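You operate a simulated robot arm through the tools that you are given. There is no shell and no other tool. Be economical: measure what you need, move in short steps, check, and stop when the job is done.

Carry out the task below with a simulated two-armed robot. There is one attempt and no reset: what you move stays moved.

TASK
Find the loose band in the banding tray and shrink it tight.
Fine: It is in the wall-side row. Heater on; set the heat cup down over that can, again if need be, till its gauge shows 0.0 MM; one burst more splits it. Hands off the hot band, the cup's skirt and the gap under it; set it down on a can or its rest alone; don't stretch the lead or drop the cup. Cup back on its rest, heater off. Set down upright: heat cup.

It is judged by the outcome, as a careful person would: the job done as asked, and still so three seconds after it is handed in. It fails if anything else is knocked over, pushed out of place, dropped, spilled or broken.

THE ROBOT
Two 7-joint arms with two-finger parallel grippers on one trunk, on a base that drives. Base frame: it is fixed to the floor where the robot stands at the start and does not move with it; the origin is under the middle of the robot, x ahead of it, y to its left, z up. Lengths are in m, angles in degrees, forces in N, time in s.
The left shoulder is at the start at [0.02, 0.17, 1.153], the right one opposite. With the tool pointing down near the work surface each hand reaches from about 0.1 to 0.66 m from the robot's upright axis, wherever it stands, measured 20 degrees to its own side. Places, roughly: green band [0.6, 0.2, 0.8]; heater switch [0.6, 0, 0.8]; red band [0.6, 0.4, 0.8]; white band [0.6, 0.1, 0.8]; yellow band [0.6, 0.3, 0.8]. Payload 3.8 kg a hand.
The tool frame of a hand sits at the grasp point between the pads (the TCP): z along the fingers, y along the line on which they close. The tips reach 0.03 m beyond it. The gripper opens to 0.11 m. The fingers are 0.02 m wide and 0.01 m thick; the gripper's body (0.048 by 0.112 m) begins 0.055 m behind the TCP.
Orientation is told as [roll, pitch, yaw] about the base's x, y, z axes, in that order, counted from this pose: with the fingers straight down and closing along the base's y, the tool's x points along the base's -x, its y along +y and its z along -z.

THE INTERFACE
- The arms move only by the tool arm_command. It takes "left_moves", "right_moves" or both (then of equal length, played together; a hand with none holds still); each is text: rows parted by semicolons, each of 7 numbers parted by spaces: the finger opening in m, from 0 to 0.11, then the shift along the tool's x, y, z in m, then the turn, a rotation vector about the tool's x, y, z in degrees. In form: hand x y z wx wy wz; .... A call has 1 to 12 rows; each row is the pose to reach, as a shift and turn from the pose commanded when the call began, along the tool's axes at that moment. A row lasts 0.2 s, in which the tool goes at most 0.05 m and 8.6 degrees; a call with a longer step from one row to the next is refused whole, and so is a gripper value outside its range. A pose out of reach is approached as far as the arm can. The call stops where the force on the tool passes 90 N (or 10 N more than at its start, if that is more) or the arm is blocked; 0.2 s more then pass. The fingers move at their own pace (about 0.072 m/s each) and stop on an object; they squeeze with about 32 N. The grip force told is the motor's: it shows also when the fingers shut on nothing. Time passes only in rows, and 0.2 s behind the last, so rows that repeat a pose let the fingers close. It gives the time, the measured TCP pose, the force on the tool (base axes), the opening and the grip force at its end, in the units of the frame above (readings bear some noise), with the torque about the TCP (base axes, N m) and any sound that the robot's microphone picked up.
- Cameras (640 x 400 px; columns grow to the right, rows downward): "scene" is now at [0.1047, 0.0354, 1.3132]; the picture's right is [0.38, -0.92, 0.00], its down [-0.45, -0.19, -0.87] and it looks along [0.81, 0.33, -0.48] (base axes); focal length 293 px, centre (320, 200). "left" rides on the left gripper at [0.072, -0.017, -0.103] in its tool frame; the picture's right is [0.23, 0.97, 0.00], its down [-0.76, 0.18, -0.62] and it looks along [-0.61, 0.14, 0.78] (tool axes); focal length 222 px, centre (320, 200). "right" rides on the right gripper at [0.072, 0.017, -0.103] in its tool frame; the picture's right is [-0.23, 0.97, 0.00], its down [-0.76, -0.18, -0.62] and it looks along [-0.61, -0.14, 0.78] (tool axes); focal length 222 px, centre (320, 200). There is no depth. A picture from a camera that has moved, and an enlarged one, comes with that camera's place and axes in the base frame and with its lens.
- get_image(camera): a new picture of that camera. No time passes.
- lift_body(by): slides the trunk up (or, below 0, down) by that many m; the arms and the scene camera ride with it, the base frame stays. It gives what a move gives, with no picture.
- drive_base(legs): drives the robot by 1 to 6 legs, each [ahead, turn to the left] in m and degrees, along the robot's own axes; the way and the turn of a leg run together, so that a leg with both is an arc; at most 1.5 m and 180 degrees a leg. The arms and the cameras ride along, it lands a little off, and it stops where it bumps. It gives what a move gives.
- aim_head(pan, tilt): turns the head with the scene camera to pan (to the left, within 80 degrees either way) and tilt (down, from -29 to 69), counted from straight ahead of the robot. It gives what a move gives.
- enlarge(camera, box): a new picture of the part [left, top, right, bottom] of that camera's present view, enlarged. No time passes.
- job_done(): hands the job in; it is judged then, once.

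Go step by step. Nothing tells you exact positions but the pictures and the camera data: compare them with the known pose of the tool, close in by small moves and look again before you grip or let go. The budget is 120 turns and 100 pictures, counting those below and the enlarged ones. Unless the task says otherwise, let go and move clear before handing in.

The tools are called as name(argument=value, ...) on one line, values as JSON. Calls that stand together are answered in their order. arm_command: Moves the arms, as the interface text tells. Its arguments: {"type":"object","properties":{"left_moves":{"type":"string"},"right_moves":{"type":"string"}},"required":[]} The other tools are called the same way: lift_body (by) slides the trunk up or down; drive_base (legs) drives the base; aim_head (pan, tilt) turns the head that bears the scene camera; get_image (camera) takes a picture; enlarge (camera, box) takes an enlarged picture of a part of a camera's view; job_done () hands the job in.

At the start:

```text
t: 0.0
left_tool_pos: [0.3538, 0.2296, 1.1497]
left_tool_rot: [0.0, -0.1, 0.0]
left_force: [-0.5, 0.1, -0.5]
left_ft_torque: [0.03, 0.02, 0.01]
left_grip_width: 0.1101
left_finger_force: 0.1
right_tool_pos: [0.4826, -0.061, 1.0769]
right_tool_rot: [0.0, -0.1, -0.1]
right_force: [-0.4, 0.2, 0.2]
right_ft_torque: [0.02, -0.02, 0.01]
right_grip_width: 0.1099
right_finger_force: 0.0
trunk travel left (down, up): [-0.25, 0.32]
robot x, y, heading: [-0.0003, 0.003, 0.1]
head pan, tilt: [22.5, 29.0]
```

scene: 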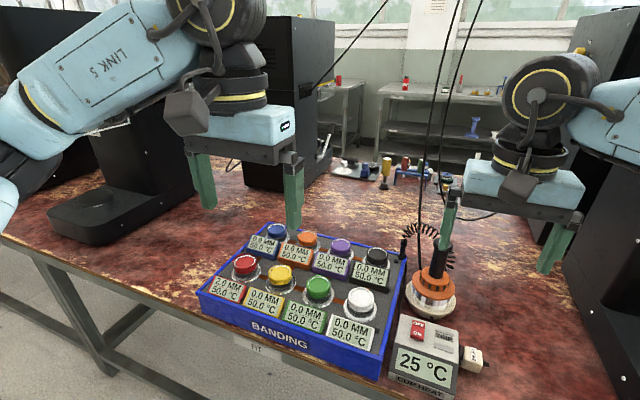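
right: 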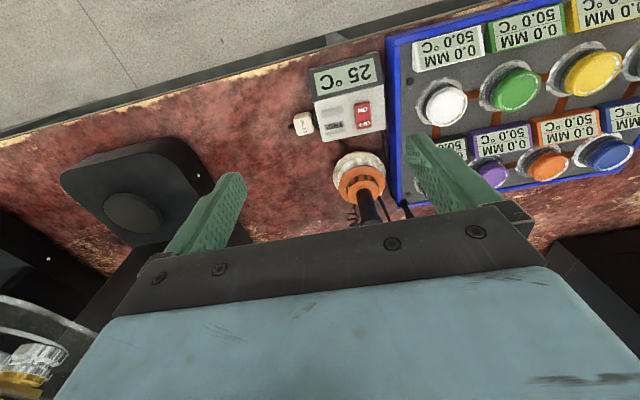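
left: 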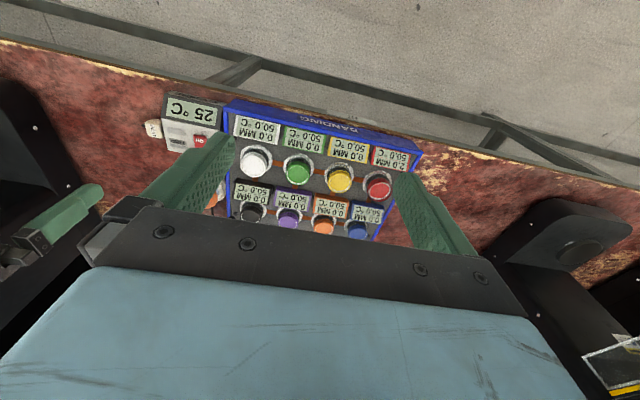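

I see the tray with two rows of cans, the heat cup on its rest right of the tray, and the heater box. I'll read the gauges close up first.

enlarge(camera="scene", box=[190, 210, 410, 350])

enlarge(camera="left", box=[220, 100, 430, 240])

enlarge(camera="scene", box=[370, 180, 510, 400])

```text
2.86 times, centred on (300, 280) of scene
camera zoom: at [0.1047, 0.0354, 1.3132], right [0.38, -0.92, 0.0], down [-0.45, -0.19, -0.87], along [0.81, 0.33, -0.48], focal length 836 px, centre (377, -29)
```

zoom: 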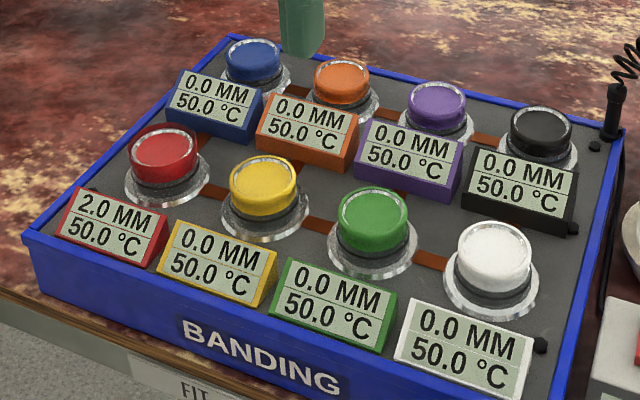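

```text
2.86 times, centred on (325, 170) of left
camera zoom: at [0.2811, 0.213, 1.2546], right [-0.23, 0.97, 0.0], down [0.76, 0.18, 0.62], along [0.61, 0.14, -0.78], focal length 635 px, centre (306, 286)
```

zoom: 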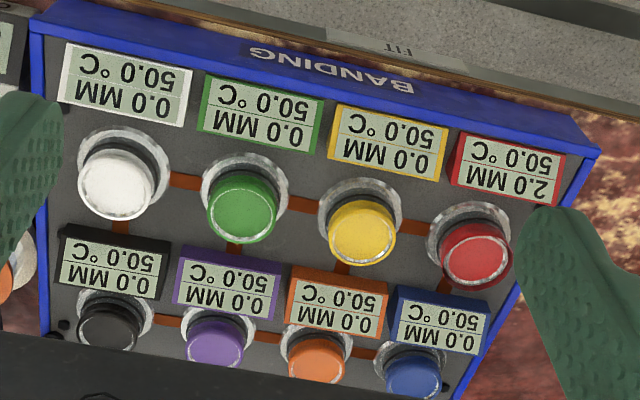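

```text
1.82 times, centred on (440, 290) of scene
camera zoom: at [0.1047, 0.0354, 1.3132], right [0.38, -0.92, 0.0], down [-0.45, -0.19, -0.87], along [0.81, 0.33, -0.48], focal length 532 px, centre (102, 36)
```

zoom: 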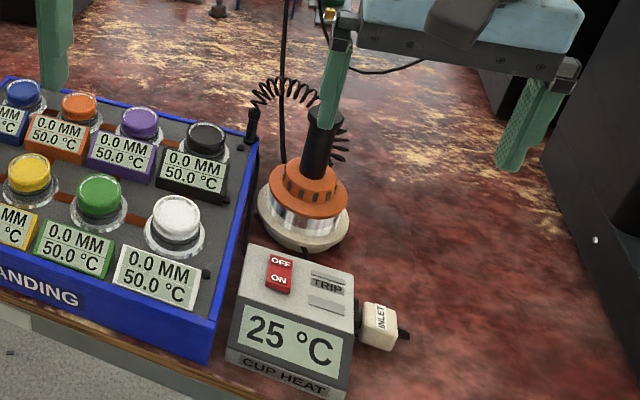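

The red can alone reads 2.0 MM, yet it's in the row nearest me, while the window wall is ahead; I'll check the surroundings for which wall is meant and look at the bands more closely.

aim_head(pan=75, tilt=20)

get_image(camera="scene")

aim_head(pan=-40, tilt=20)

get_image(camera="scene")

aim_head(pan=15, tilt=45)

get_image(camera="scene")

```text
t: 1.2
left_tool_pos: [0.3532, 0.2301, 1.1495]
left_tool_rot: [0.0, 0.0, 0.1]
left_force: [0.4, 0.3, -0.3]
left_ft_torque: [-0.02, -0.01, 0.0]
left_grip_width: 0.1101
left_finger_force: 0.0
right_tool_pos: [0.4828, -0.0613, 1.0762]
right_tool_rot: [0.0, 0.0, -0.1]
right_force: [-0.6, -0.8, 0.2]
right_ft_torque: [-0.02, -0.02, 0.0]
right_grip_width: 0.1098
right_finger_force: 0.0
trunk travel left (down, up): [-0.25, 0.32]
robot x, y, heading: [-0.0004, 0.0014, 0.0]
head pan, tilt: [75.0, 20.0]
```

```text
93 pictures are left
camera scene: at [0.0449, 0.0906, 1.3276], right [0.97, -0.26, 0.0], down [-0.09, -0.33, -0.94], along [0.24, 0.91, -0.34], focal length 293 px, centre (320, 200)
```

scene: 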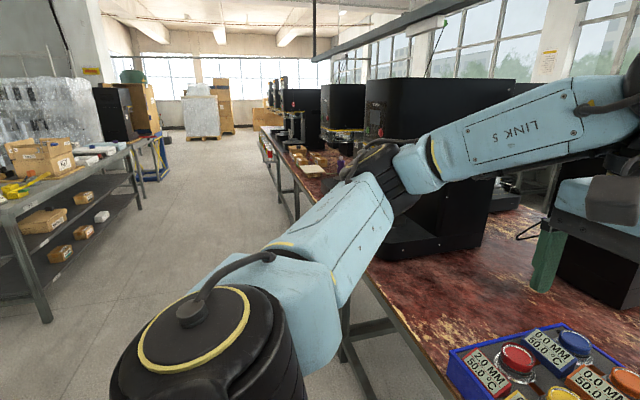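

```text
t: 3.1
left_tool_pos: [0.3532, 0.2302, 1.1499]
left_tool_rot: [0.0, 0.1, 0.1]
left_force: [-0.2, -0.2, -0.3]
left_ft_torque: [-0.01, 0.0, -0.01]
left_grip_width: 0.1099
left_finger_force: 0.1
right_tool_pos: [0.4817, -0.0613, 1.0772]
right_tool_rot: [0.1, 0.0, -0.1]
right_force: [0.1, -0.6, -0.6]
right_ft_torque: [-0.01, 0.03, 0.01]
right_grip_width: 0.11
right_finger_force: 0.0
trunk travel left (down, up): [-0.25, 0.32]
robot x, y, heading: [0.0015, -0.0024, -0.1]
head pan, tilt: [-40.0, 20.0]
```

```text
92 pictures are left
camera scene: at [0.0921, -0.0591, 1.3276], right [-0.64, -0.77, 0.0], down [-0.26, 0.22, -0.94], along [0.72, -0.6, -0.34], focal length 293 px, centre (320, 200)
```

scene: 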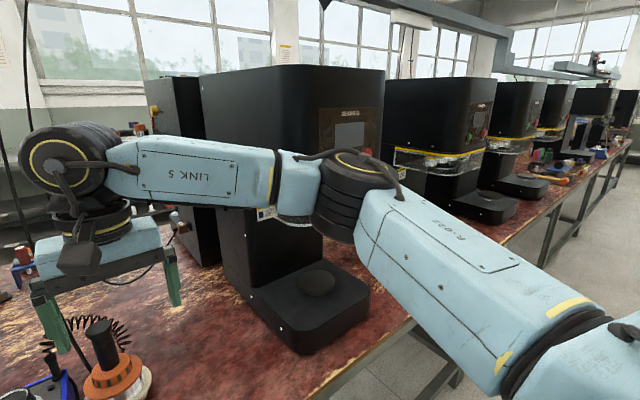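

```text
t: 4.4
left_tool_pos: [0.3531, 0.2294, 1.1508]
left_tool_rot: [-0.1, -0.1, 0.0]
left_force: [-0.3, 0.0, -0.1]
left_ft_torque: [-0.01, 0.01, -0.02]
left_grip_width: 0.1101
left_finger_force: 0.0
right_tool_pos: [0.4835, -0.0614, 1.0773]
right_tool_rot: [0.1, 0.0, -0.1]
right_force: [0.7, 0.5, -0.1]
right_ft_torque: [-0.01, 0.01, -0.05]
right_grip_width: 0.1102
right_finger_force: 0.1
trunk travel left (down, up): [-0.25, 0.32]
robot x, y, heading: [-0.0006, -0.0015, 0.1]
head pan, tilt: [15.0, 45.0]
```

```text
91 pictures are left
camera scene: at [0.0993, 0.0217, 1.289], right [0.26, -0.97, 0.0], down [-0.68, -0.18, -0.71], along [0.68, 0.18, -0.71], focal length 293 px, centre (320, 200)
```

scene: 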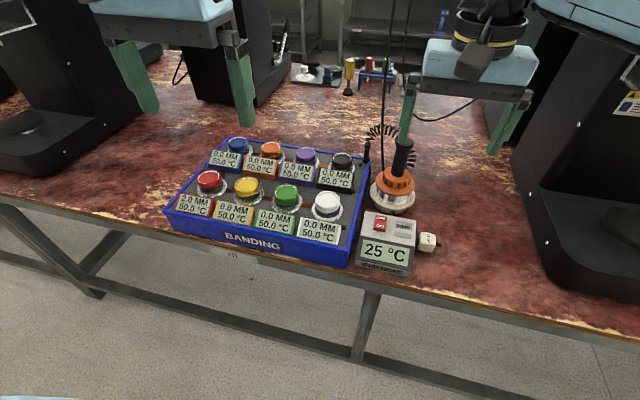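

The wall is ahead, so the wall-side row should be blue/orange/purple/black, though only red reads loose. I'll enlarge the cans themselves to compare.

enlarge(camera="scene", box=[170, 130, 270, 220])

enlarge(camera="scene", box=[260, 140, 360, 240])

```text
4.44 times, centred on (220, 175) of scene
camera zoom: at [0.0993, 0.0217, 1.289], right [0.26, -0.97, 0.0], down [-0.68, -0.18, -0.71], along [0.68, 0.18, -0.71], focal length 1301 px, centre (764, 311)
```

zoom: 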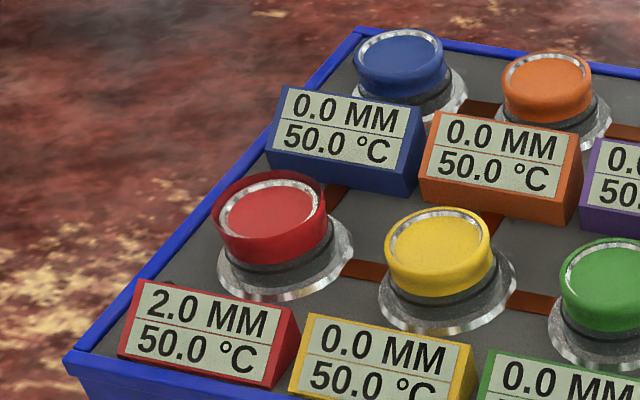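

```text
4.00 times, centred on (310, 190) of scene
camera zoom: at [0.0993, 0.0217, 1.289], right [0.26, -0.97, 0.0], down [-0.68, -0.18, -0.71], along [0.68, 0.18, -0.71], focal length 1171 px, centre (360, 240)
```

zoom: 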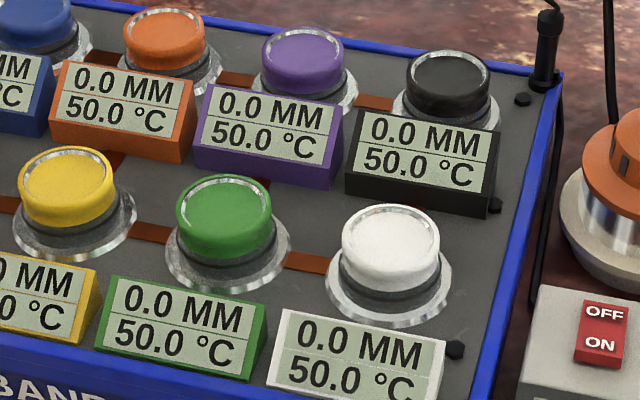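

The red band visibly stands off its can (gap all round) and its gauge reads 2.0 MM, while all the wall-side cans are tight at 0.0; heating those would split them, so red is the one to shrink, at about [0.543, 0.413, top 0.835]. Next I move the right hand back to clear the view of the heat cup.

arm_command(right_moves="0.11 0.04 -0.02 0 0 0 0; 0.11 0.08 -0.05 0 0 0 0; 0.11 0.12 -0.08 0 0 0 0; 0.11 0.15 -0.11 0 0 0 0; 0.11 0.15 -0.11 0 0 0 0")

aim_head(pan=5, tilt=42)

get_image(camera="scene")

get_image(camera="right")

```text
t: 5.6
left_tool_pos: [0.3537, 0.2308, 1.1501]
left_tool_rot: [0.1, 0.0, 0.1]
left_force: [0.5, 0.5, -0.1]
left_ft_torque: [0.0, 0.01, 0.04]
left_grip_width: 0.11
left_finger_force: 0.1
right_tool_pos: [0.3329, -0.1725, 1.0753]
right_tool_rot: [0.0, 0.1, -0.1]
right_force: [-0.2, -0.8, 0.4]
right_ft_torque: [0.01, 0.0, 0.01]
right_grip_width: 0.1099
right_finger_force: 0.0
trunk travel left (down, up): [-0.25, 0.32]
robot x, y, heading: [0.0015, 0.0011, 0.2]
head pan, tilt: [15.0, 45.0]
```

```text
t: 6.3
left_tool_pos: [0.352, 0.2294, 1.1501]
left_tool_rot: [0.0, -0.1, 0.1]
left_force: [-0.8, 0.0, -0.5]
left_ft_torque: [0.0, -0.02, -0.01]
left_grip_width: 0.1101
left_finger_force: 0.0
right_tool_pos: [0.3334, -0.1729, 1.0749]
right_tool_rot: [0.1, 0.0, -0.1]
right_force: [0.7, -1.1, 1.0]
right_ft_torque: [-0.02, 0.0, 0.0]
right_grip_width: 0.1101
right_finger_force: 0.1
trunk travel left (down, up): [-0.25, 0.32]
robot x, y, heading: [0.0008, -0.0028, -0.1]
head pan, tilt: [5.0, 42.0]
```

```text
88 pictures are left
camera scene: at [0.104, 0.0081, 1.2933], right [0.09, -1.0, 0.0], down [-0.67, -0.06, -0.74], along [0.74, 0.07, -0.67], focal length 293 px, centre (320, 200)
```

scene: 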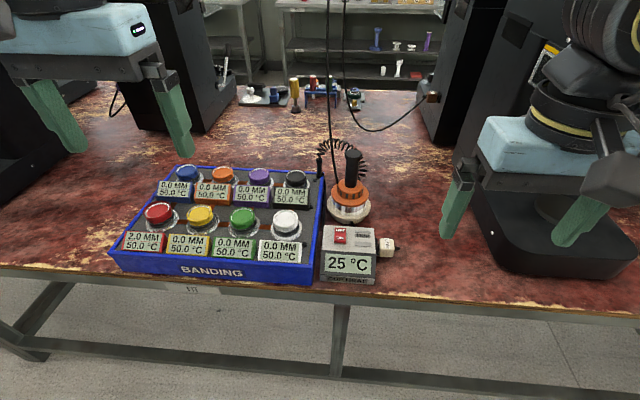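

```text
87 pictures are left
camera right: at [0.2607, -0.1549, 1.1772], right [0.23, 0.97, 0.0], down [0.76, -0.18, 0.62], along [0.61, -0.14, -0.78], focal length 222 px, centre (320, 200)
```

right: 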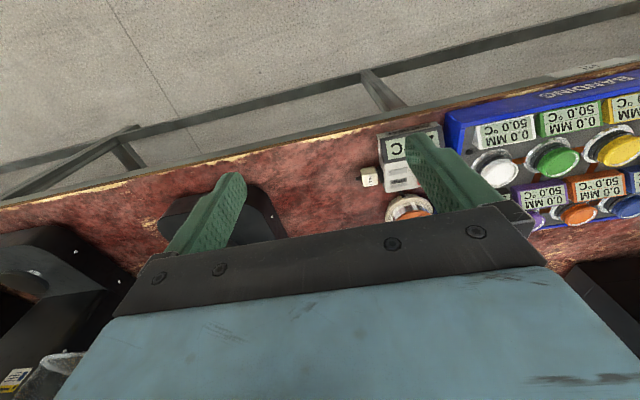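

enlarge(camera="scene", box=[290, 120, 410, 300])

enlarge(camera="scene", box=[305, 130, 395, 225])

```text
2.22 times, centred on (350, 210) of scene
camera zoom: at [0.104, 0.0081, 1.2933], right [0.09, -1.0, 0.0], down [-0.67, -0.06, -0.74], along [0.74, 0.07, -0.67], focal length 650 px, centre (253, 178)
```

zoom: 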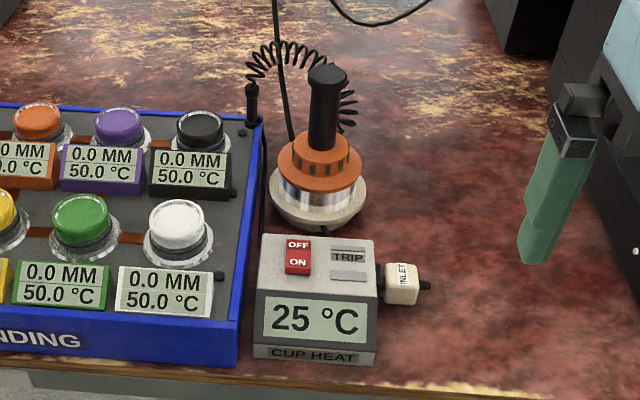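

```text
4.21 times, centred on (350, 178) of scene
camera zoom: at [0.104, 0.0081, 1.2933], right [0.09, -1.0, 0.0], down [-0.67, -0.06, -0.74], along [0.74, 0.07, -0.67], focal length 1232 px, centre (194, 295)
```

zoom: 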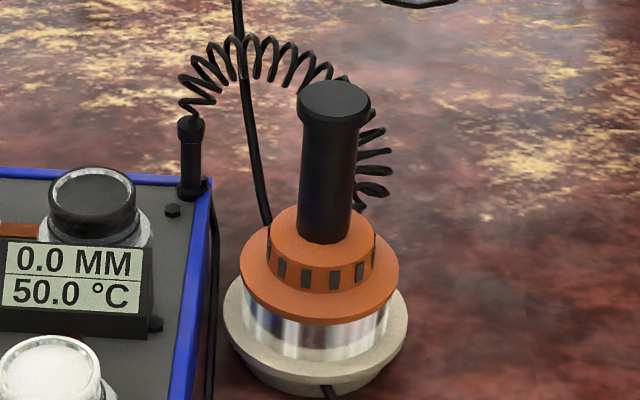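

Cup handle axis is about [0.668, -0.018], handle from z 0.83 to 0.93; that is near the reach limit, so I want to drive ahead a little. First I check clearance in front of the base.

aim_head(pan=0, tilt=69)

get_image(camera="scene")

```text
t: 7.2
left_tool_pos: [0.3536, 0.2315, 1.1497]
left_tool_rot: [-0.1, 0.0, 0.0]
left_force: [0.2, -0.7, 0.5]
left_ft_torque: [-0.01, 0.0, 0.01]
left_grip_width: 0.11
left_finger_force: 0.0
right_tool_pos: [0.3336, -0.1728, 1.0749]
right_tool_rot: [0.0, 0.1, 0.0]
right_force: [0.8, 0.0, -0.4]
right_ft_torque: [-0.02, 0.0, 0.01]
right_grip_width: 0.1098
right_finger_force: 0.0
trunk travel left (down, up): [-0.25, 0.32]
robot x, y, heading: [-0.0016, 0.0007, -0.0]
head pan, tilt: [0.0, 68.8]
```

```text
84 pictures are left
camera scene: at [0.0767, 0.0007, 1.2601], right [0.0, -1.0, 0.0], down [-0.93, 0.0, -0.36], along [0.36, 0.0, -0.93], focal length 293 px, centre (320, 200)
```

scene: 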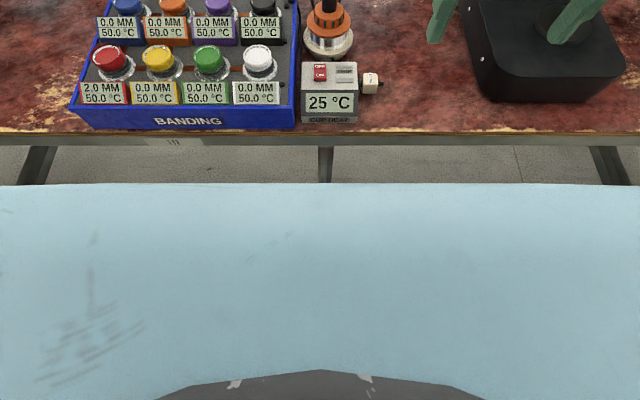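

The trunk front seems to have room to the bench edge at x≈0.42. I drive 0.1 m ahead.

drive_base(legs=[[0.1, 0]])

get_image(camera="scene")

```text
t: 8.4
left_tool_pos: [0.4537, 0.2301, 1.1495]
left_tool_rot: [0.0, 0.0, 0.0]
left_force: [0.6, -0.4, 0.2]
left_ft_torque: [0.01, 0.04, 0.0]
left_grip_width: 0.1099
left_finger_force: 0.1
right_tool_pos: [0.4318, -0.1731, 1.075]
right_tool_rot: [0.0, 0.1, 0.0]
right_force: [0.3, -0.5, 0.2]
right_ft_torque: [-0.04, 0.03, 0.02]
right_grip_width: 0.11
right_finger_force: 0.0
trunk travel left (down, up): [-0.25, 0.32]
robot x, y, heading: [0.0986, 0.0025, -0.0]
head pan, tilt: [0.0, 68.8]
```

```text
83 pictures are left
camera scene: at [0.1766, 0.0006, 1.26], right [0.0, -1.0, 0.0], down [-0.93, 0.0, -0.36], along [0.36, 0.0, -0.93], focal length 293 px, centre (320, 200)
```

scene: 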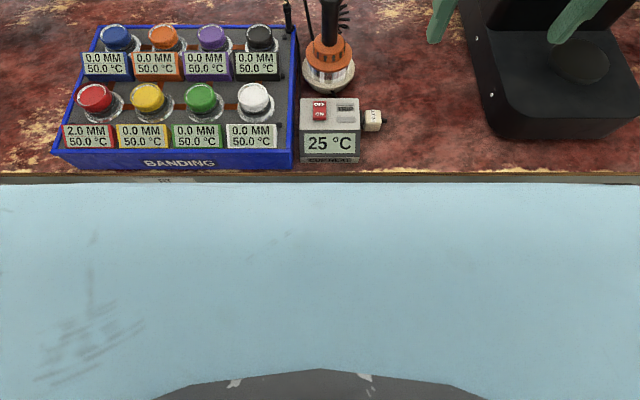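

Base moved without a bump. The rocker's ON end looks to be near [0.557, 0.003, 0.77]; I bring the right hand closed above it for a look.

arm_command(right_moves="0 -0.02 0.04 0.01 0 0 0; 0 -0.04 0.08 0.02 0 0 0; 0 -0.06 0.12 0.03 0 0 0; 0 -0.08 0.15 0.05 0 0 0; 0 -0.1 0.174 0.08 0 0 0; 0 -0.11 0.174 0.12 0 0 0; 0 -0.12 0.174 0.16 0 0 0; 0 -0.12 0.174 0.19 0 0 0; 0 -0.12 0.174 0.19 0 0 0")

get_image(camera="right")

aim_head(pan=0, tilt=55)

enlarge(camera="scene", box=[240, 80, 440, 280])

```text
t: 10.4
left_tool_pos: [0.4521, 0.2298, 1.1494]
left_tool_rot: [0.1, 0.1, -0.1]
left_force: [-0.5, -0.2, 0.7]
left_ft_torque: [0.0, -0.04, -0.01]
left_grip_width: 0.1099
left_finger_force: 0.0
right_tool_pos: [0.5514, 0.0011, 0.8832]
right_tool_rot: [0.0, 0.0, -0.1]
right_force: [0.2, 0.6, -0.2]
right_ft_torque: [-0.01, 0.01, -0.01]
right_grip_width: 0.0001
right_finger_force: 32.2
trunk travel left (down, up): [-0.25, 0.32]
robot x, y, heading: [0.0986, -0.0008, 0.0]
head pan, tilt: [0.0, 68.8]
```

```text
82 pictures are left
camera right: at [0.4795, 0.0188, 0.9867], right [0.23, 0.97, 0.0], down [0.76, -0.18, 0.62], along [0.61, -0.14, -0.78], focal length 222 px, centre (320, 200)
```

right: 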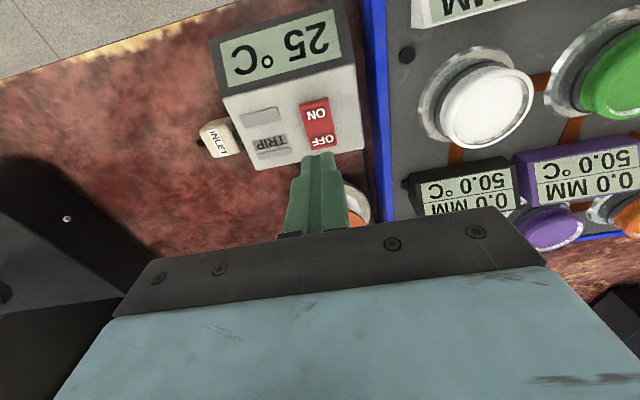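

```text
t: 11.1
left_tool_pos: [0.4533, 0.2293, 1.1508]
left_tool_rot: [-0.1, 0.0, 0.0]
left_force: [-0.2, -0.1, 0.3]
left_ft_torque: [0.03, -0.01, -0.01]
left_grip_width: 0.1099
left_finger_force: 0.1
right_tool_pos: [0.552, 0.0001, 0.8843]
right_tool_rot: [0.0, 0.0, -0.1]
right_force: [-0.4, 0.1, -0.4]
right_ft_torque: [0.0, 0.0, 0.03]
right_grip_width: 0.0
right_finger_force: 32.2
trunk travel left (down, up): [-0.25, 0.32]
robot x, y, heading: [0.0993, 0.0008, -0.3]
head pan, tilt: [0.0, 55.0]
```

```text
2.00 times, centred on (340, 180) of scene
camera zoom: at [0.1915, 0.0006, 1.2755], right [0.0, -1.0, 0.0], down [-0.82, 0.0, -0.57], along [0.57, 0.0, -0.82], focal length 585 px, centre (280, 240)
```

zoom: 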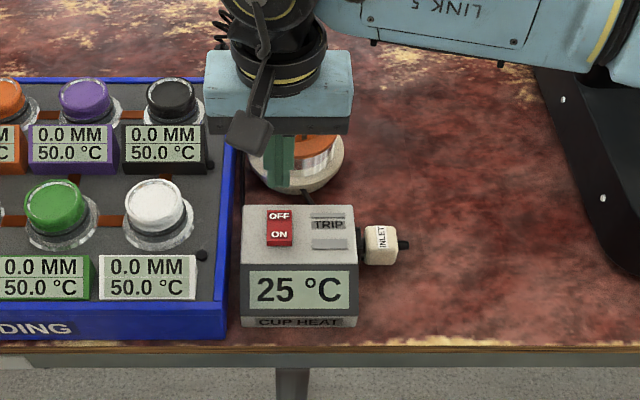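

Triangulated ON end at about [0.54, 0.001, 0.78]. I align over it and descend to just above.

arm_command(right_moves="0 0.015 0 0.02 0 0 0; 0 0.015 0 0.045 0 0 0; 0 0.015 0 0.06 0 0 0; 0 0.015 0 0.06 0 0 0")

get_image(camera="right")

enlarge(camera="scene", box=[290, 150, 390, 250])

```text
t: 12.1
left_tool_pos: [0.4532, 0.2293, 1.15]
left_tool_rot: [-0.1, 0.0, 0.0]
left_force: [0.4, 0.1, -0.2]
left_ft_torque: [0.0, 0.01, 0.01]
left_grip_width: 0.1102
left_finger_force: 0.1
right_tool_pos: [0.5365, 0.0005, 0.8229]
right_tool_rot: [0.0, -0.1, -0.1]
right_force: [-0.8, 0.3, -0.2]
right_ft_torque: [0.02, -0.02, -0.04]
right_grip_width: 0.0003
right_finger_force: 32.0
trunk travel left (down, up): [-0.25, 0.32]
robot x, y, heading: [0.0983, -0.0007, -0.0]
head pan, tilt: [0.0, 55.0]
```

```text
80 pictures are left
camera right: at [0.4641, 0.0179, 0.9254], right [0.23, 0.97, 0.0], down [0.76, -0.18, 0.62], along [0.61, -0.14, -0.78], focal length 222 px, centre (320, 200)
```

right: 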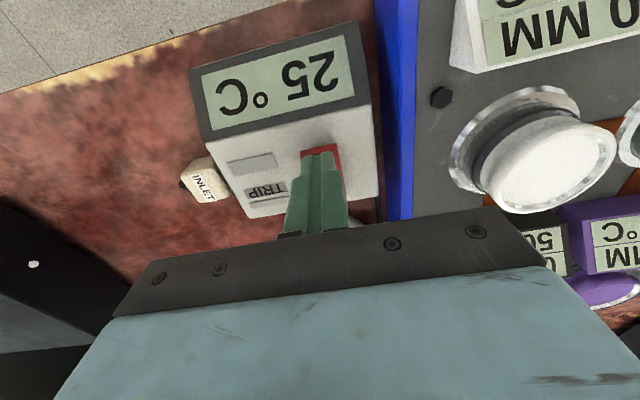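

```text
4.00 times, centred on (340, 200) of scene
camera zoom: at [0.1916, 0.0006, 1.2756], right [0.0, -1.0, 0.0], down [-0.82, 0.0, -0.57], along [0.57, 0.0, -0.82], focal length 1171 px, centre (240, 200)
```

zoom: 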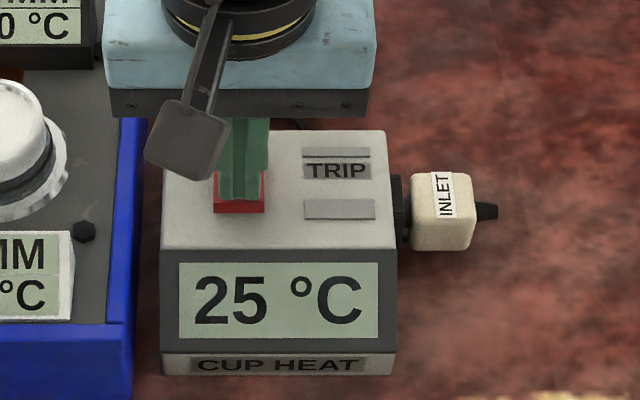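

Finger is over the ON half. I press down in small steps.

arm_command(right_moves="0 0 0 0.004 0 0 0; 0 0 0 0.008 0 0 0; 0 0 0 0.011 0 0 0")

arm_command(right_moves="0 0 0 0.002 0 0 0; 0 0 0 0.004 0 0 0")

enlarge(camera="scene", box=[290, 150, 390, 250])

```text
t: 12.9
left_tool_pos: [0.4509, 0.2287, 1.1509]
left_tool_rot: [0.1, 0.0, 0.1]
left_force: [0.5, -0.1, 0.7]
left_ft_torque: [-0.02, 0.0, -0.02]
left_grip_width: 0.1099
left_finger_force: 0.1
right_tool_pos: [0.5363, -0.0003, 0.8164]
right_tool_rot: [0.1, -0.2, -0.1]
right_force: [-3.8, -4.1, 18.0]
right_ft_torque: [-0.12, -0.07, 0.09]
right_grip_width: 0.0
right_finger_force: 32.3
trunk travel left (down, up): [-0.25, 0.32]
robot x, y, heading: [0.0976, -0.0005, 0.3]
head pan, tilt: [0.0, 55.0]
```

```text
t: 13.5
left_tool_pos: [0.4495, 0.2285, 1.1531]
left_tool_rot: [0.0, -0.3, -0.1]
left_force: [0.1, 0.2, -0.2]
left_ft_torque: [-0.02, -0.01, 0.01]
left_grip_width: 0.1099
left_finger_force: 0.1
right_tool_pos: [0.5363, -0.0003, 0.8161]
right_tool_rot: [0.3, -0.6, -0.1]
right_force: [-7.0, -15.3, 53.1]
right_ft_torque: [-0.57, -0.33, 0.46]
right_grip_width: 0.0
right_finger_force: 32.7
trunk travel left (down, up): [-0.25, 0.32]
robot x, y, heading: [0.0972, 0.0035, -0.2]
head pan, tilt: [0.0, 55.0]
```

```text
4.00 times, centred on (340, 200) of scene
camera zoom: at [0.1874, -0.0011, 1.2763], right [0.0, -1.0, 0.0], down [-0.82, 0.0, -0.58], along [0.58, 0.0, -0.82], focal length 1171 px, centre (240, 200)
```

zoom: 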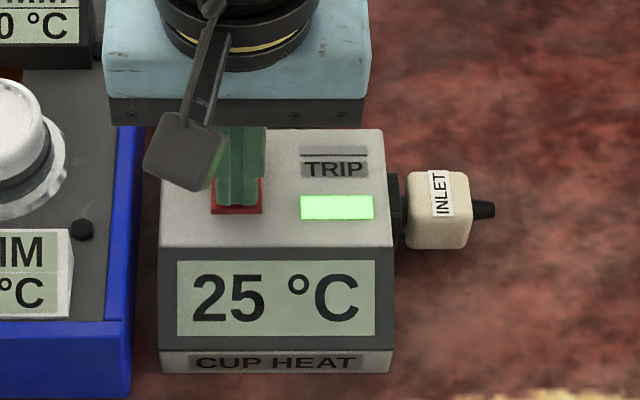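

The green lamp is lit: heater on. I retract the right hand up and away to the right.

arm_command(right_moves="0 0 0 -0.03 0 0 0; 0 0 0 -0.07 0 0 0; 0 0.01 0 -0.11 0 0 0; 0 0.03 -0.03 -0.14 0 0 0; 0 0.06 -0.07 -0.16 0 0 0; 0 0.1 -0.1 -0.17 0 0 0; 0 0.13 -0.14 -0.18 0 0 0; 0 0.15 -0.18 -0.19 0 0 0; 0 0.17 -0.22 -0.19 0 0 0; 0 0.17 -0.22 -0.19 0 0 0")

arm_command(left_moves="0.09 -0.02 -0.03 0.01 0 0 0; 0.09 -0.05 -0.06 0.03 0 0 0; 0.09 -0.08 -0.09 0.05 0 0 0; 0.09 -0.11 -0.12 0.06 0 0 0; 0.09 -0.13 -0.15 0.07 0 0 0; 0.09 -0.15 -0.18 0.08 0 0 0; 0.09 -0.16 -0.21 0.08 0 0 0; 0.09 -0.16 -0.23 0.08 0 0 0; 0.09 -0.16 -0.245 0.08 0 0 0; 0.09 -0.16 -0.245 0.08 0 0 0")

get_image(camera="left")

get_image(camera="scene")

```text
refused: row 5 steps farther than a row can; nothing moved
```

```text
t: 15.7
left_tool_pos: [0.6084, -0.017, 1.0715]
left_tool_rot: [0.1, -0.2, 0.0]
left_force: [0.2, -0.6, 0.6]
left_ft_torque: [0.01, 0.01, 0.0]
left_grip_width: 0.0899
left_finger_force: 0.1
right_tool_pos: [0.5365, 0.0016, 0.8162]
right_tool_rot: [0.2, -0.6, -0.2]
right_force: [-10.4, -17.0, 56.7]
right_ft_torque: [-0.46, -0.29, -0.69]
right_grip_width: 0.0
right_finger_force: 32.0
trunk travel left (down, up): [-0.25, 0.32]
robot x, y, heading: [0.0987, 0.0004, -0.1]
head pan, tilt: [0.0, 55.0]
```

```text
77 pictures are left
camera left: at [0.5359, -0.0339, 1.1762], right [-0.23, 0.97, 0.0], down [0.76, 0.18, 0.63], along [0.61, 0.14, -0.78], focal length 222 px, centre (320, 200)
```

left: 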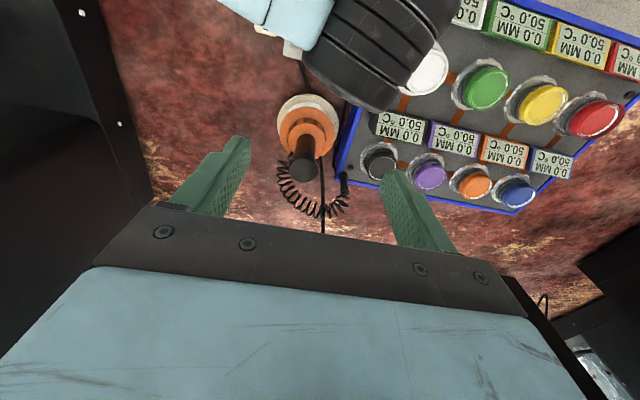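

```text
76 pictures are left
camera scene: at [0.187, -0.0012, 1.276], right [0.0, -1.0, 0.0], down [-0.82, 0.0, -0.58], along [0.58, 0.0, -0.82], focal length 293 px, centre (320, 200)
```

scene: 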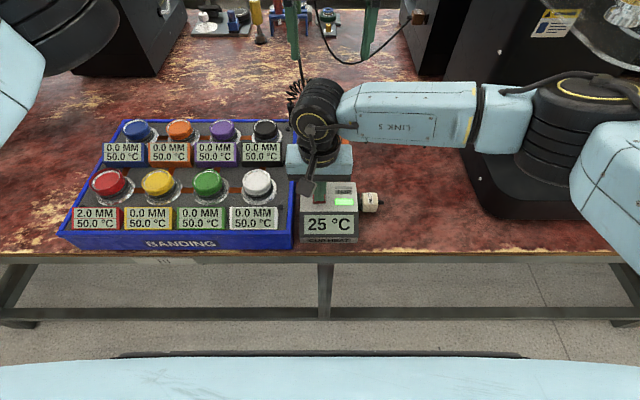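

The right retreat was refused for step size, so the right hand is still on the switch beneath the left. I lift it slightly and slide it out sideways to the right, then back.

arm_command(right_moves="0 0 0 -0.02 0 0 0; 0 0.005 -0.01 -0.04 0 0 0; 0 0.02 -0.04 -0.05 0 0 0; 0 0.04 -0.08 -0.05 0 0 0; 0 0.06 -0.12 -0.05 0 0 0; 0 0.08 -0.16 -0.06 0 0 0; 0 0.1 -0.2 -0.07 0 0 0; 0 0.12 -0.23 -0.1 0 0 0; 0 0.14 -0.25 -0.13 0 0 0; 0 0.15 -0.26 -0.17 0 0 0; 0 0.15 -0.26 -0.2 0 0 0")

aim_head(pan=0, tilt=42)

get_image(camera="scene")

enlarge(camera="left", box=[240, 80, 400, 240])

```text
t: 18.1
left_tool_pos: [0.6127, -0.0169, 1.0699]
left_tool_rot: [0.1, 0.0, -0.1]
left_force: [0.1, 0.2, 0.0]
left_ft_torque: [-0.01, -0.01, 0.01]
left_grip_width: 0.0901
left_finger_force: 0.1
right_tool_pos: [0.3882, -0.2572, 1.0101]
right_tool_rot: [0.0, 0.0, -0.1]
right_force: [0.1, 0.5, 0.0]
right_ft_torque: [-0.02, 0.01, -0.01]
right_grip_width: 0.0
right_finger_force: 32.5
trunk travel left (down, up): [-0.25, 0.32]
robot x, y, heading: [0.0981, -0.0004, -0.1]
head pan, tilt: [0.0, 55.0]
```

```text
t: 18.9
left_tool_pos: [0.6121, -0.0147, 1.0692]
left_tool_rot: [0.1, 0.0, 0.0]
left_force: [-0.1, 0.4, -0.4]
left_ft_torque: [0.01, 0.02, 0.02]
left_grip_width: 0.0899
left_finger_force: 0.1
right_tool_pos: [0.389, -0.2579, 1.0103]
right_tool_rot: [0.0, -0.1, -0.1]
right_force: [0.1, -0.4, 0.2]
right_ft_torque: [-0.01, 0.05, -0.03]
right_grip_width: 0.0
right_finger_force: 31.9
trunk travel left (down, up): [-0.25, 0.32]
robot x, y, heading: [0.097, 0.0, -0.3]
head pan, tilt: [0.0, 42.0]
```

```text
75 pictures are left
camera scene: at [0.2031, 0.0006, 1.2932], right [0.0, -1.0, 0.0], down [-0.67, 0.0, -0.74], along [0.74, 0.0, -0.67], focal length 293 px, centre (320, 200)
```

scene: 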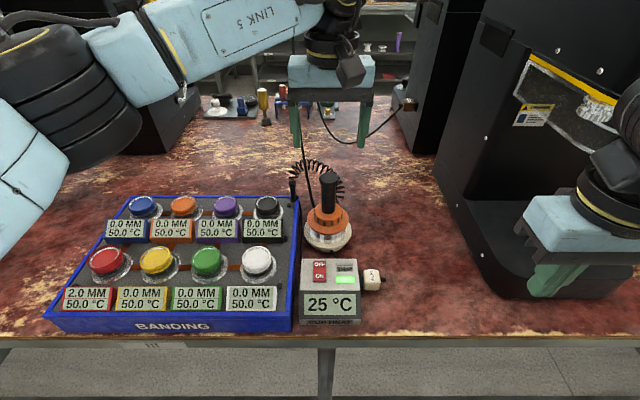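

```text
2.50 times, centred on (320, 160) of left
camera zoom: at [0.5401, -0.0321, 1.1743], right [-0.23, 0.97, 0.0], down [0.76, 0.18, 0.62], along [0.61, 0.14, -0.78], focal length 555 px, centre (320, 300)
```

zoom: 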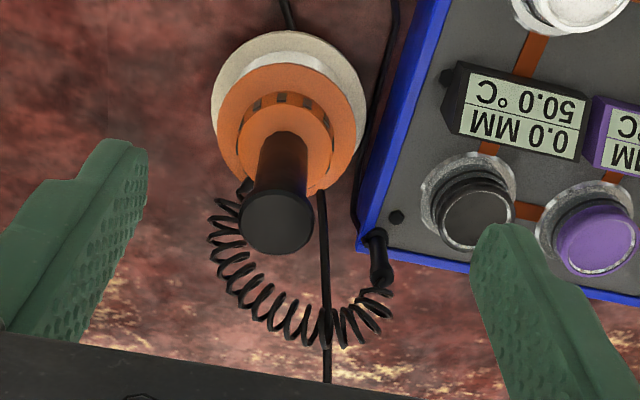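

Right hand is clear. A vertical hanging cable stands near [0.77, 0.02], to be kept clear of. I zoom the handle to pin its position.

enlarge(camera="scene", box=[280, 150, 380, 260])

```text
3.64 times, centred on (330, 205) of scene
camera zoom: at [0.2031, 0.0006, 1.2932], right [0.0, -1.0, 0.0], down [-0.67, 0.0, -0.74], along [0.74, 0.0, -0.67], focal length 1064 px, centre (284, 182)
```

zoom: 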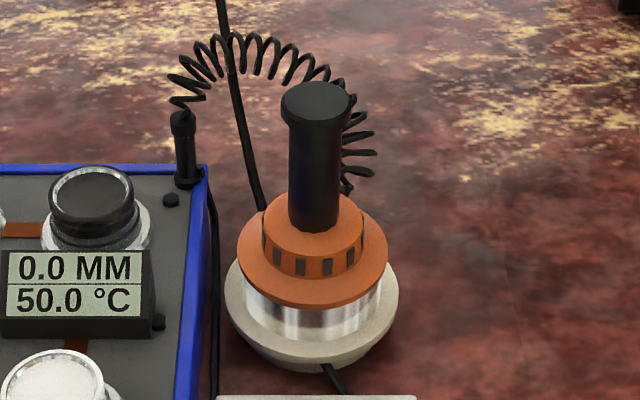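

Refined: handle axis ≈[0.692, -0.020], top z≈0.919, handle Ø≈0.03. I move the left hand above it, tips just over the cap, and look.

arm_command(left_moves="0.07 -0.04 -0.002 0 0 0 0; 0.07 -0.08 -0.004 0 0 0 0; 0.07 -0.08 -0.004 0.04 0 0 0; 0.07 -0.08 -0.004 0.08 0 0 0; 0.07 -0.08 -0.004 0.105 0 0 0; 0.07 -0.08 -0.004 0.105 0 0 0")

get_image(camera="left")

enlarge(camera="scene", box=[270, 110, 390, 260])

```text
t: 20.3
left_tool_pos: [0.6871, -0.0148, 0.9648]
left_tool_rot: [0.0, 0.1, 0.0]
left_force: [0.6, -0.9, 0.4]
left_ft_torque: [-0.01, 0.02, 0.0]
left_grip_width: 0.07
left_finger_force: 0.0
left hand out of reach, approached as far as the arm can: row 2, 3, 4, 5, 6
right_tool_pos: [0.3886, -0.2572, 1.0099]
right_tool_rot: [0.1, 0.0, 0.0]
right_force: [-0.1, 0.9, -0.5]
right_ft_torque: [-0.03, 0.01, 0.0]
right_grip_width: 0.0002
right_finger_force: 32.0
trunk travel left (down, up): [-0.25, 0.32]
robot x, y, heading: [0.0987, -0.0017, -0.2]
head pan, tilt: [0.0, 42.0]
```

```text
72 pictures are left
camera left: at [0.6141, -0.0332, 1.0688], right [-0.23, 0.97, 0.0], down [0.76, 0.18, 0.62], along [0.61, 0.14, -0.78], focal length 222 px, centre (320, 200)
```

left: 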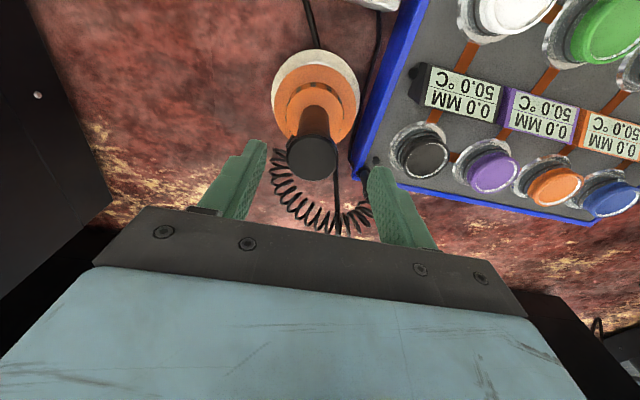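

```text
2.67 times, centred on (330, 185) of scene
camera zoom: at [0.203, 0.0009, 1.2933], right [0.0, -1.0, 0.0], down [-0.67, 0.0, -0.74], along [0.74, 0.0, -0.67], focal length 780 px, centre (293, 240)
```

zoom: 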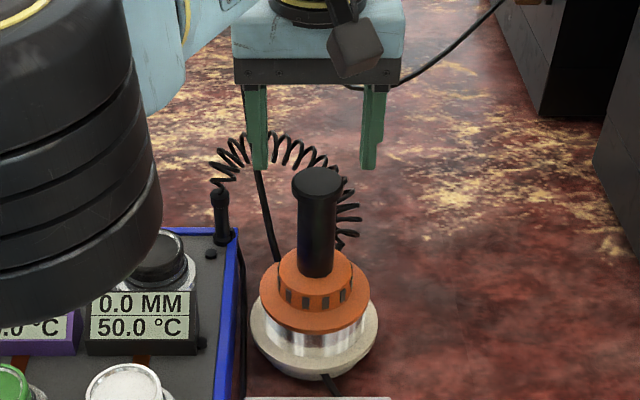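

Handle confirmed at [0.692, -0.021] but this is the edge of reach. I pull the left hand back and up, and drive 0.05 m further ahead.

arm_command(left_moves="0.07 0 0 -0.04 0 0 0; 0.07 0.04 0 -0.06 0 0 0; 0.07 0.08 0 -0.06 0 0 0; 0.07 0.08 0 -0.06 0 0 0")

drive_base(legs=[[0.05, 0]])

```text
t: 21.3
left_tool_pos: [0.6038, -0.0219, 1.0233]
left_tool_rot: [0.3, 0.1, 0.4]
left_force: [-5.0, -3.9, -0.2]
left_ft_torque: [0.39, -0.4, -0.01]
left_grip_width: 0.07
left_finger_force: 0.1
left hand out of reach, approached as far as the arm can: row 2
right_tool_pos: [0.3868, -0.264, 1.0106]
right_tool_rot: [0.3, -0.1, -0.2]
right_force: [0.3, -1.0, -0.2]
right_ft_torque: [0.06, 0.0, 0.01]
right_grip_width: 0.0
right_finger_force: 32.4
trunk travel left (down, up): [-0.25, 0.32]
robot x, y, heading: [0.0958, 0.0001, 0.3]
head pan, tilt: [0.0, 42.0]
```

```text
t: 22.2
left_tool_pos: [0.6539, -0.0174, 1.0213]
left_tool_rot: [0.0, 0.0, 0.0]
left_force: [1.4, 0.6, -0.4]
left_ft_torque: [0.01, 0.02, -0.03]
left_grip_width: 0.0702
left_finger_force: 0.1
right_tool_pos: [0.4396, -0.2581, 1.0093]
right_tool_rot: [0.0, 0.0, -0.1]
right_force: [-0.1, -1.3, 0.0]
right_ft_torque: [-0.03, 0.03, 0.0]
right_grip_width: 0.0001
right_finger_force: 32.0
trunk travel left (down, up): [-0.25, 0.32]
robot x, y, heading: [0.1493, 0.0025, -0.1]
head pan, tilt: [0.0, 42.0]
```

Drove cleanly. Now align over the handle.

arm_command(left_moves="0.07 -0.038 -0.003 0 0 0 0; 0.07 -0.038 -0.003 0.03 0 0 0; 0.07 -0.038 -0.003 0.056 0 0 0; 0.07 -0.038 -0.003 0.056 0 0 0")

get_image(camera="left")

enlarge(camera="scene", box=[270, 110, 390, 260])

```text
t: 23.2
left_tool_pos: [0.6895, -0.0204, 0.9663]
left_tool_rot: [-0.1, 0.0, -0.1]
left_force: [-0.7, 1.8, -0.3]
left_ft_torque: [-0.01, 0.0, -0.02]
left_grip_width: 0.0701
left_finger_force: 0.0
right_tool_pos: [0.4393, -0.259, 1.0095]
right_tool_rot: [0.0, 0.0, 0.0]
right_force: [-1.1, 0.0, 0.3]
right_ft_torque: [-0.02, 0.01, 0.02]
right_grip_width: 0.0
right_finger_force: 31.7
trunk travel left (down, up): [-0.25, 0.32]
robot x, y, heading: [0.149, -0.0017, 0.2]
head pan, tilt: [0.0, 42.0]
```

```text
70 pictures are left
camera left: at [0.618, -0.0375, 1.0698], right [-0.23, 0.97, 0.0], down [0.76, 0.18, 0.62], along [0.61, 0.14, -0.78], focal length 222 px, centre (320, 200)
```

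left: 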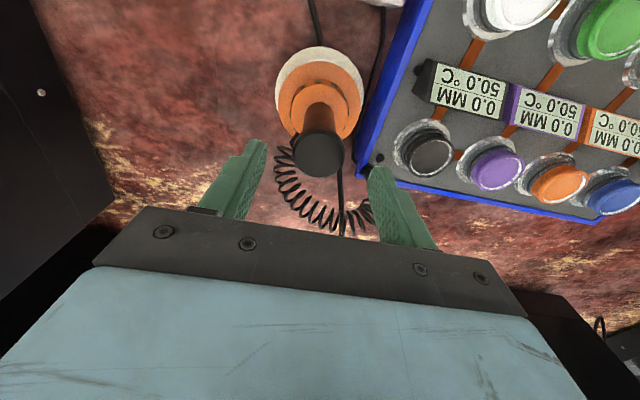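

```text
2.67 times, centred on (330, 185) of scene
camera zoom: at [0.2533, 0.0005, 1.2933], right [0.0, -1.0, 0.0], down [-0.67, 0.0, -0.74], along [0.74, 0.0, -0.67], focal length 780 px, centre (293, 240)
```

zoom: 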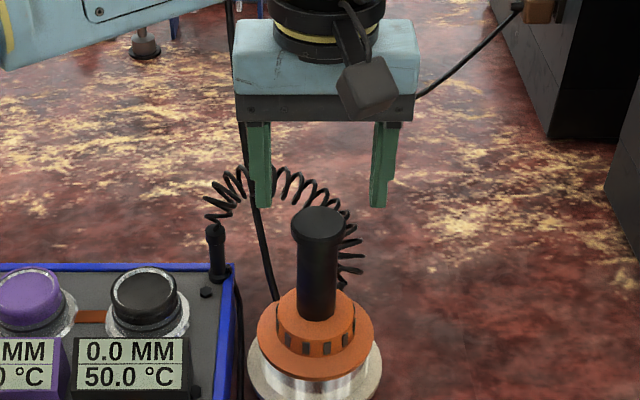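

Aligned within millimetres. Descend to grip height 0.875.

arm_command(left_moves="0.07 -0.002 -0.001 0.03 0 0 0; 0.07 -0.002 -0.001 0.06 0 0 0; 0.07 -0.002 -0.001 0.08 0 0 0; 0.07 -0.002 -0.001 0.09 0 0 0; 0.07 -0.002 -0.001 0.09 0 0 0")

enlarge(camera="scene", box=[270, 130, 390, 280])

get_image(camera="left")

```text
t: 24.4
left_tool_pos: [0.6929, -0.0213, 0.8753]
left_tool_rot: [0.0, 0.1, 0.1]
left_force: [0.6, -0.1, -0.3]
left_ft_torque: [0.0, 0.03, -0.03]
left_grip_width: 0.07
left_finger_force: 0.2
right_tool_pos: [0.439, -0.2585, 1.0099]
right_tool_rot: [0.1, 0.0, -0.1]
right_force: [-1.3, -1.3, 0.0]
right_ft_torque: [0.04, 0.01, 0.0]
right_grip_width: 0.0
right_finger_force: 31.5
trunk travel left (down, up): [-0.25, 0.32]
robot x, y, heading: [0.1483, -0.0006, -0.1]
head pan, tilt: [0.0, 42.0]
```

```text
2.67 times, centred on (330, 205) of scene
camera zoom: at [0.2534, 0.0004, 1.2933], right [0.0, -1.0, 0.0], down [-0.67, 0.0, -0.74], along [0.74, 0.0, -0.67], focal length 780 px, centre (293, 187)
```

zoom: 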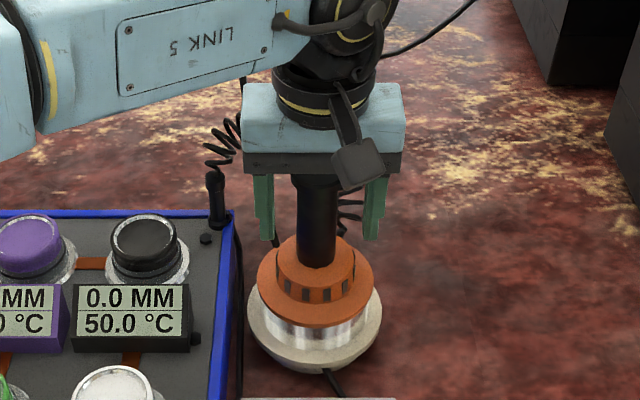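

```text
67 pictures are left
camera left: at [0.6208, -0.0382, 0.9794], right [-0.23, 0.97, 0.0], down [0.76, 0.18, 0.62], along [0.61, 0.14, -0.78], focal length 222 px, centre (320, 200)
```

left: 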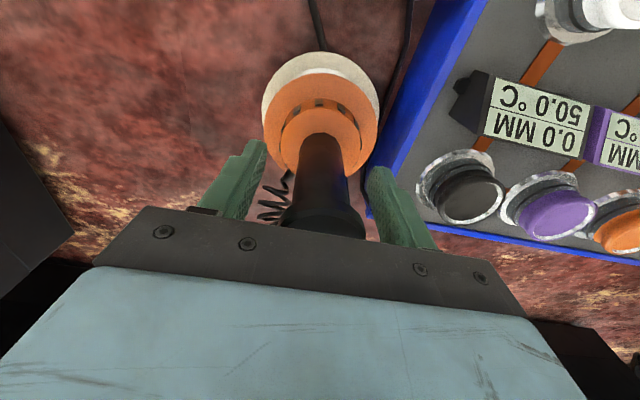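

Handle centered between the fingers; closing the grip.

arm_command(left_moves="0.02 0 0 0 0 0 0; 0 0 0 0 0 0 0; 0 0 0 0 0 0 0; 0 0 0 0 0 0 0")

enlarge(camera="scene", box=[230, 130, 410, 310])

```text
t: 25.4
left_tool_pos: [0.6921, -0.0207, 0.8752]
left_tool_rot: [0.0, 0.0, 0.0]
left_force: [1.3, 1.1, 0.0]
left_ft_torque: [0.0, -0.03, 0.04]
left_grip_width: 0.0414
left_finger_force: 32.3
right_tool_pos: [0.4384, -0.26, 1.0098]
right_tool_rot: [-0.1, 0.0, -0.3]
right_force: [-0.5, -0.2, -0.8]
right_ft_torque: [-0.01, 0.0, -0.01]
right_grip_width: 0.0
right_finger_force: 31.5
trunk travel left (down, up): [-0.25, 0.32]
robot x, y, heading: [0.147, -0.0004, -0.1]
head pan, tilt: [0.0, 42.0]
```

```text
2.22 times, centred on (320, 220) of scene
camera zoom: at [0.2535, 0.0005, 1.2933], right [0.0, -1.0, 0.0], down [-0.67, 0.0, -0.74], along [0.74, 0.0, -0.67], focal length 650 px, centre (320, 156)
```

zoom: 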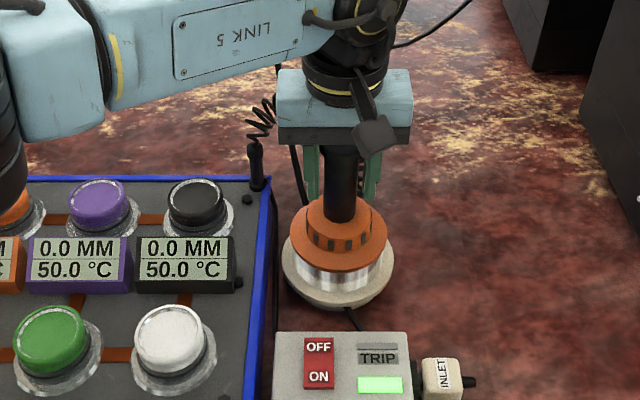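

Gripped firmly (0.041). Lift slowly straight up.

arm_command(left_moves="0 0 0 -0.01 0 0 0; 0 0 0 -0.03 0 0 0; 0 0 0 -0.06 0 0 0; 0 0 0 -0.09 0 0 0; 0 0 0 -0.12 0 0 0; 0 0 0 -0.15 0 0 0; 0 0 0 -0.16 0 0 0")

get_image(camera="scene")

get_image(camera="left")

```text
t: 27.0
left_tool_pos: [0.6936, -0.0219, 1.0361]
left_tool_rot: [0.0, 0.1, 0.0]
left_force: [0.2, 0.1, -2.3]
left_ft_torque: [0.01, 0.01, 0.03]
left_grip_width: 0.0411
left_finger_force: 32.1
right_tool_pos: [0.4381, -0.2595, 1.0097]
right_tool_rot: [-0.1, 0.1, -0.2]
right_force: [-0.6, 0.1, 0.0]
right_ft_torque: [-0.02, -0.01, 0.01]
right_grip_width: 0.0001
right_finger_force: 32.0
trunk travel left (down, up): [-0.25, 0.32]
robot x, y, heading: [0.1479, 0.0005, -0.4]
head pan, tilt: [0.0, 42.0]
```

```text
65 pictures are left
camera scene: at [0.2537, 0.0005, 1.2932], right [0.0, -1.0, 0.0], down [-0.67, 0.0, -0.74], along [0.74, 0.0, -0.67], focal length 293 px, centre (320, 200)
```

scene: 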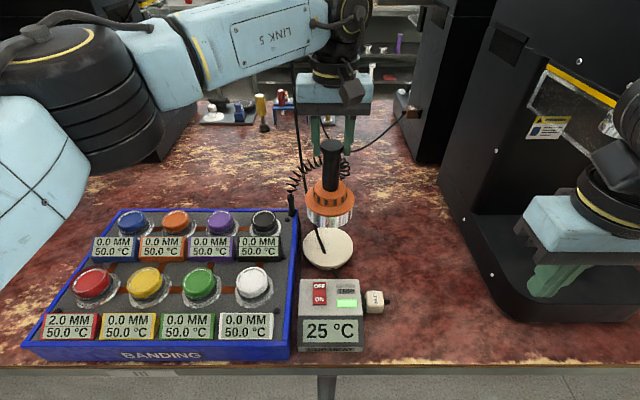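

```text
64 pictures are left
camera left: at [0.6209, -0.0387, 1.1402], right [-0.23, 0.97, 0.0], down [0.76, 0.18, 0.62], along [0.61, 0.14, -0.78], focal length 222 px, centre (320, 200)
```

left: 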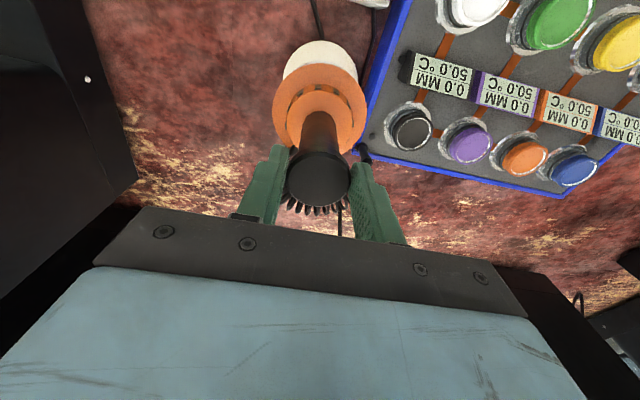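

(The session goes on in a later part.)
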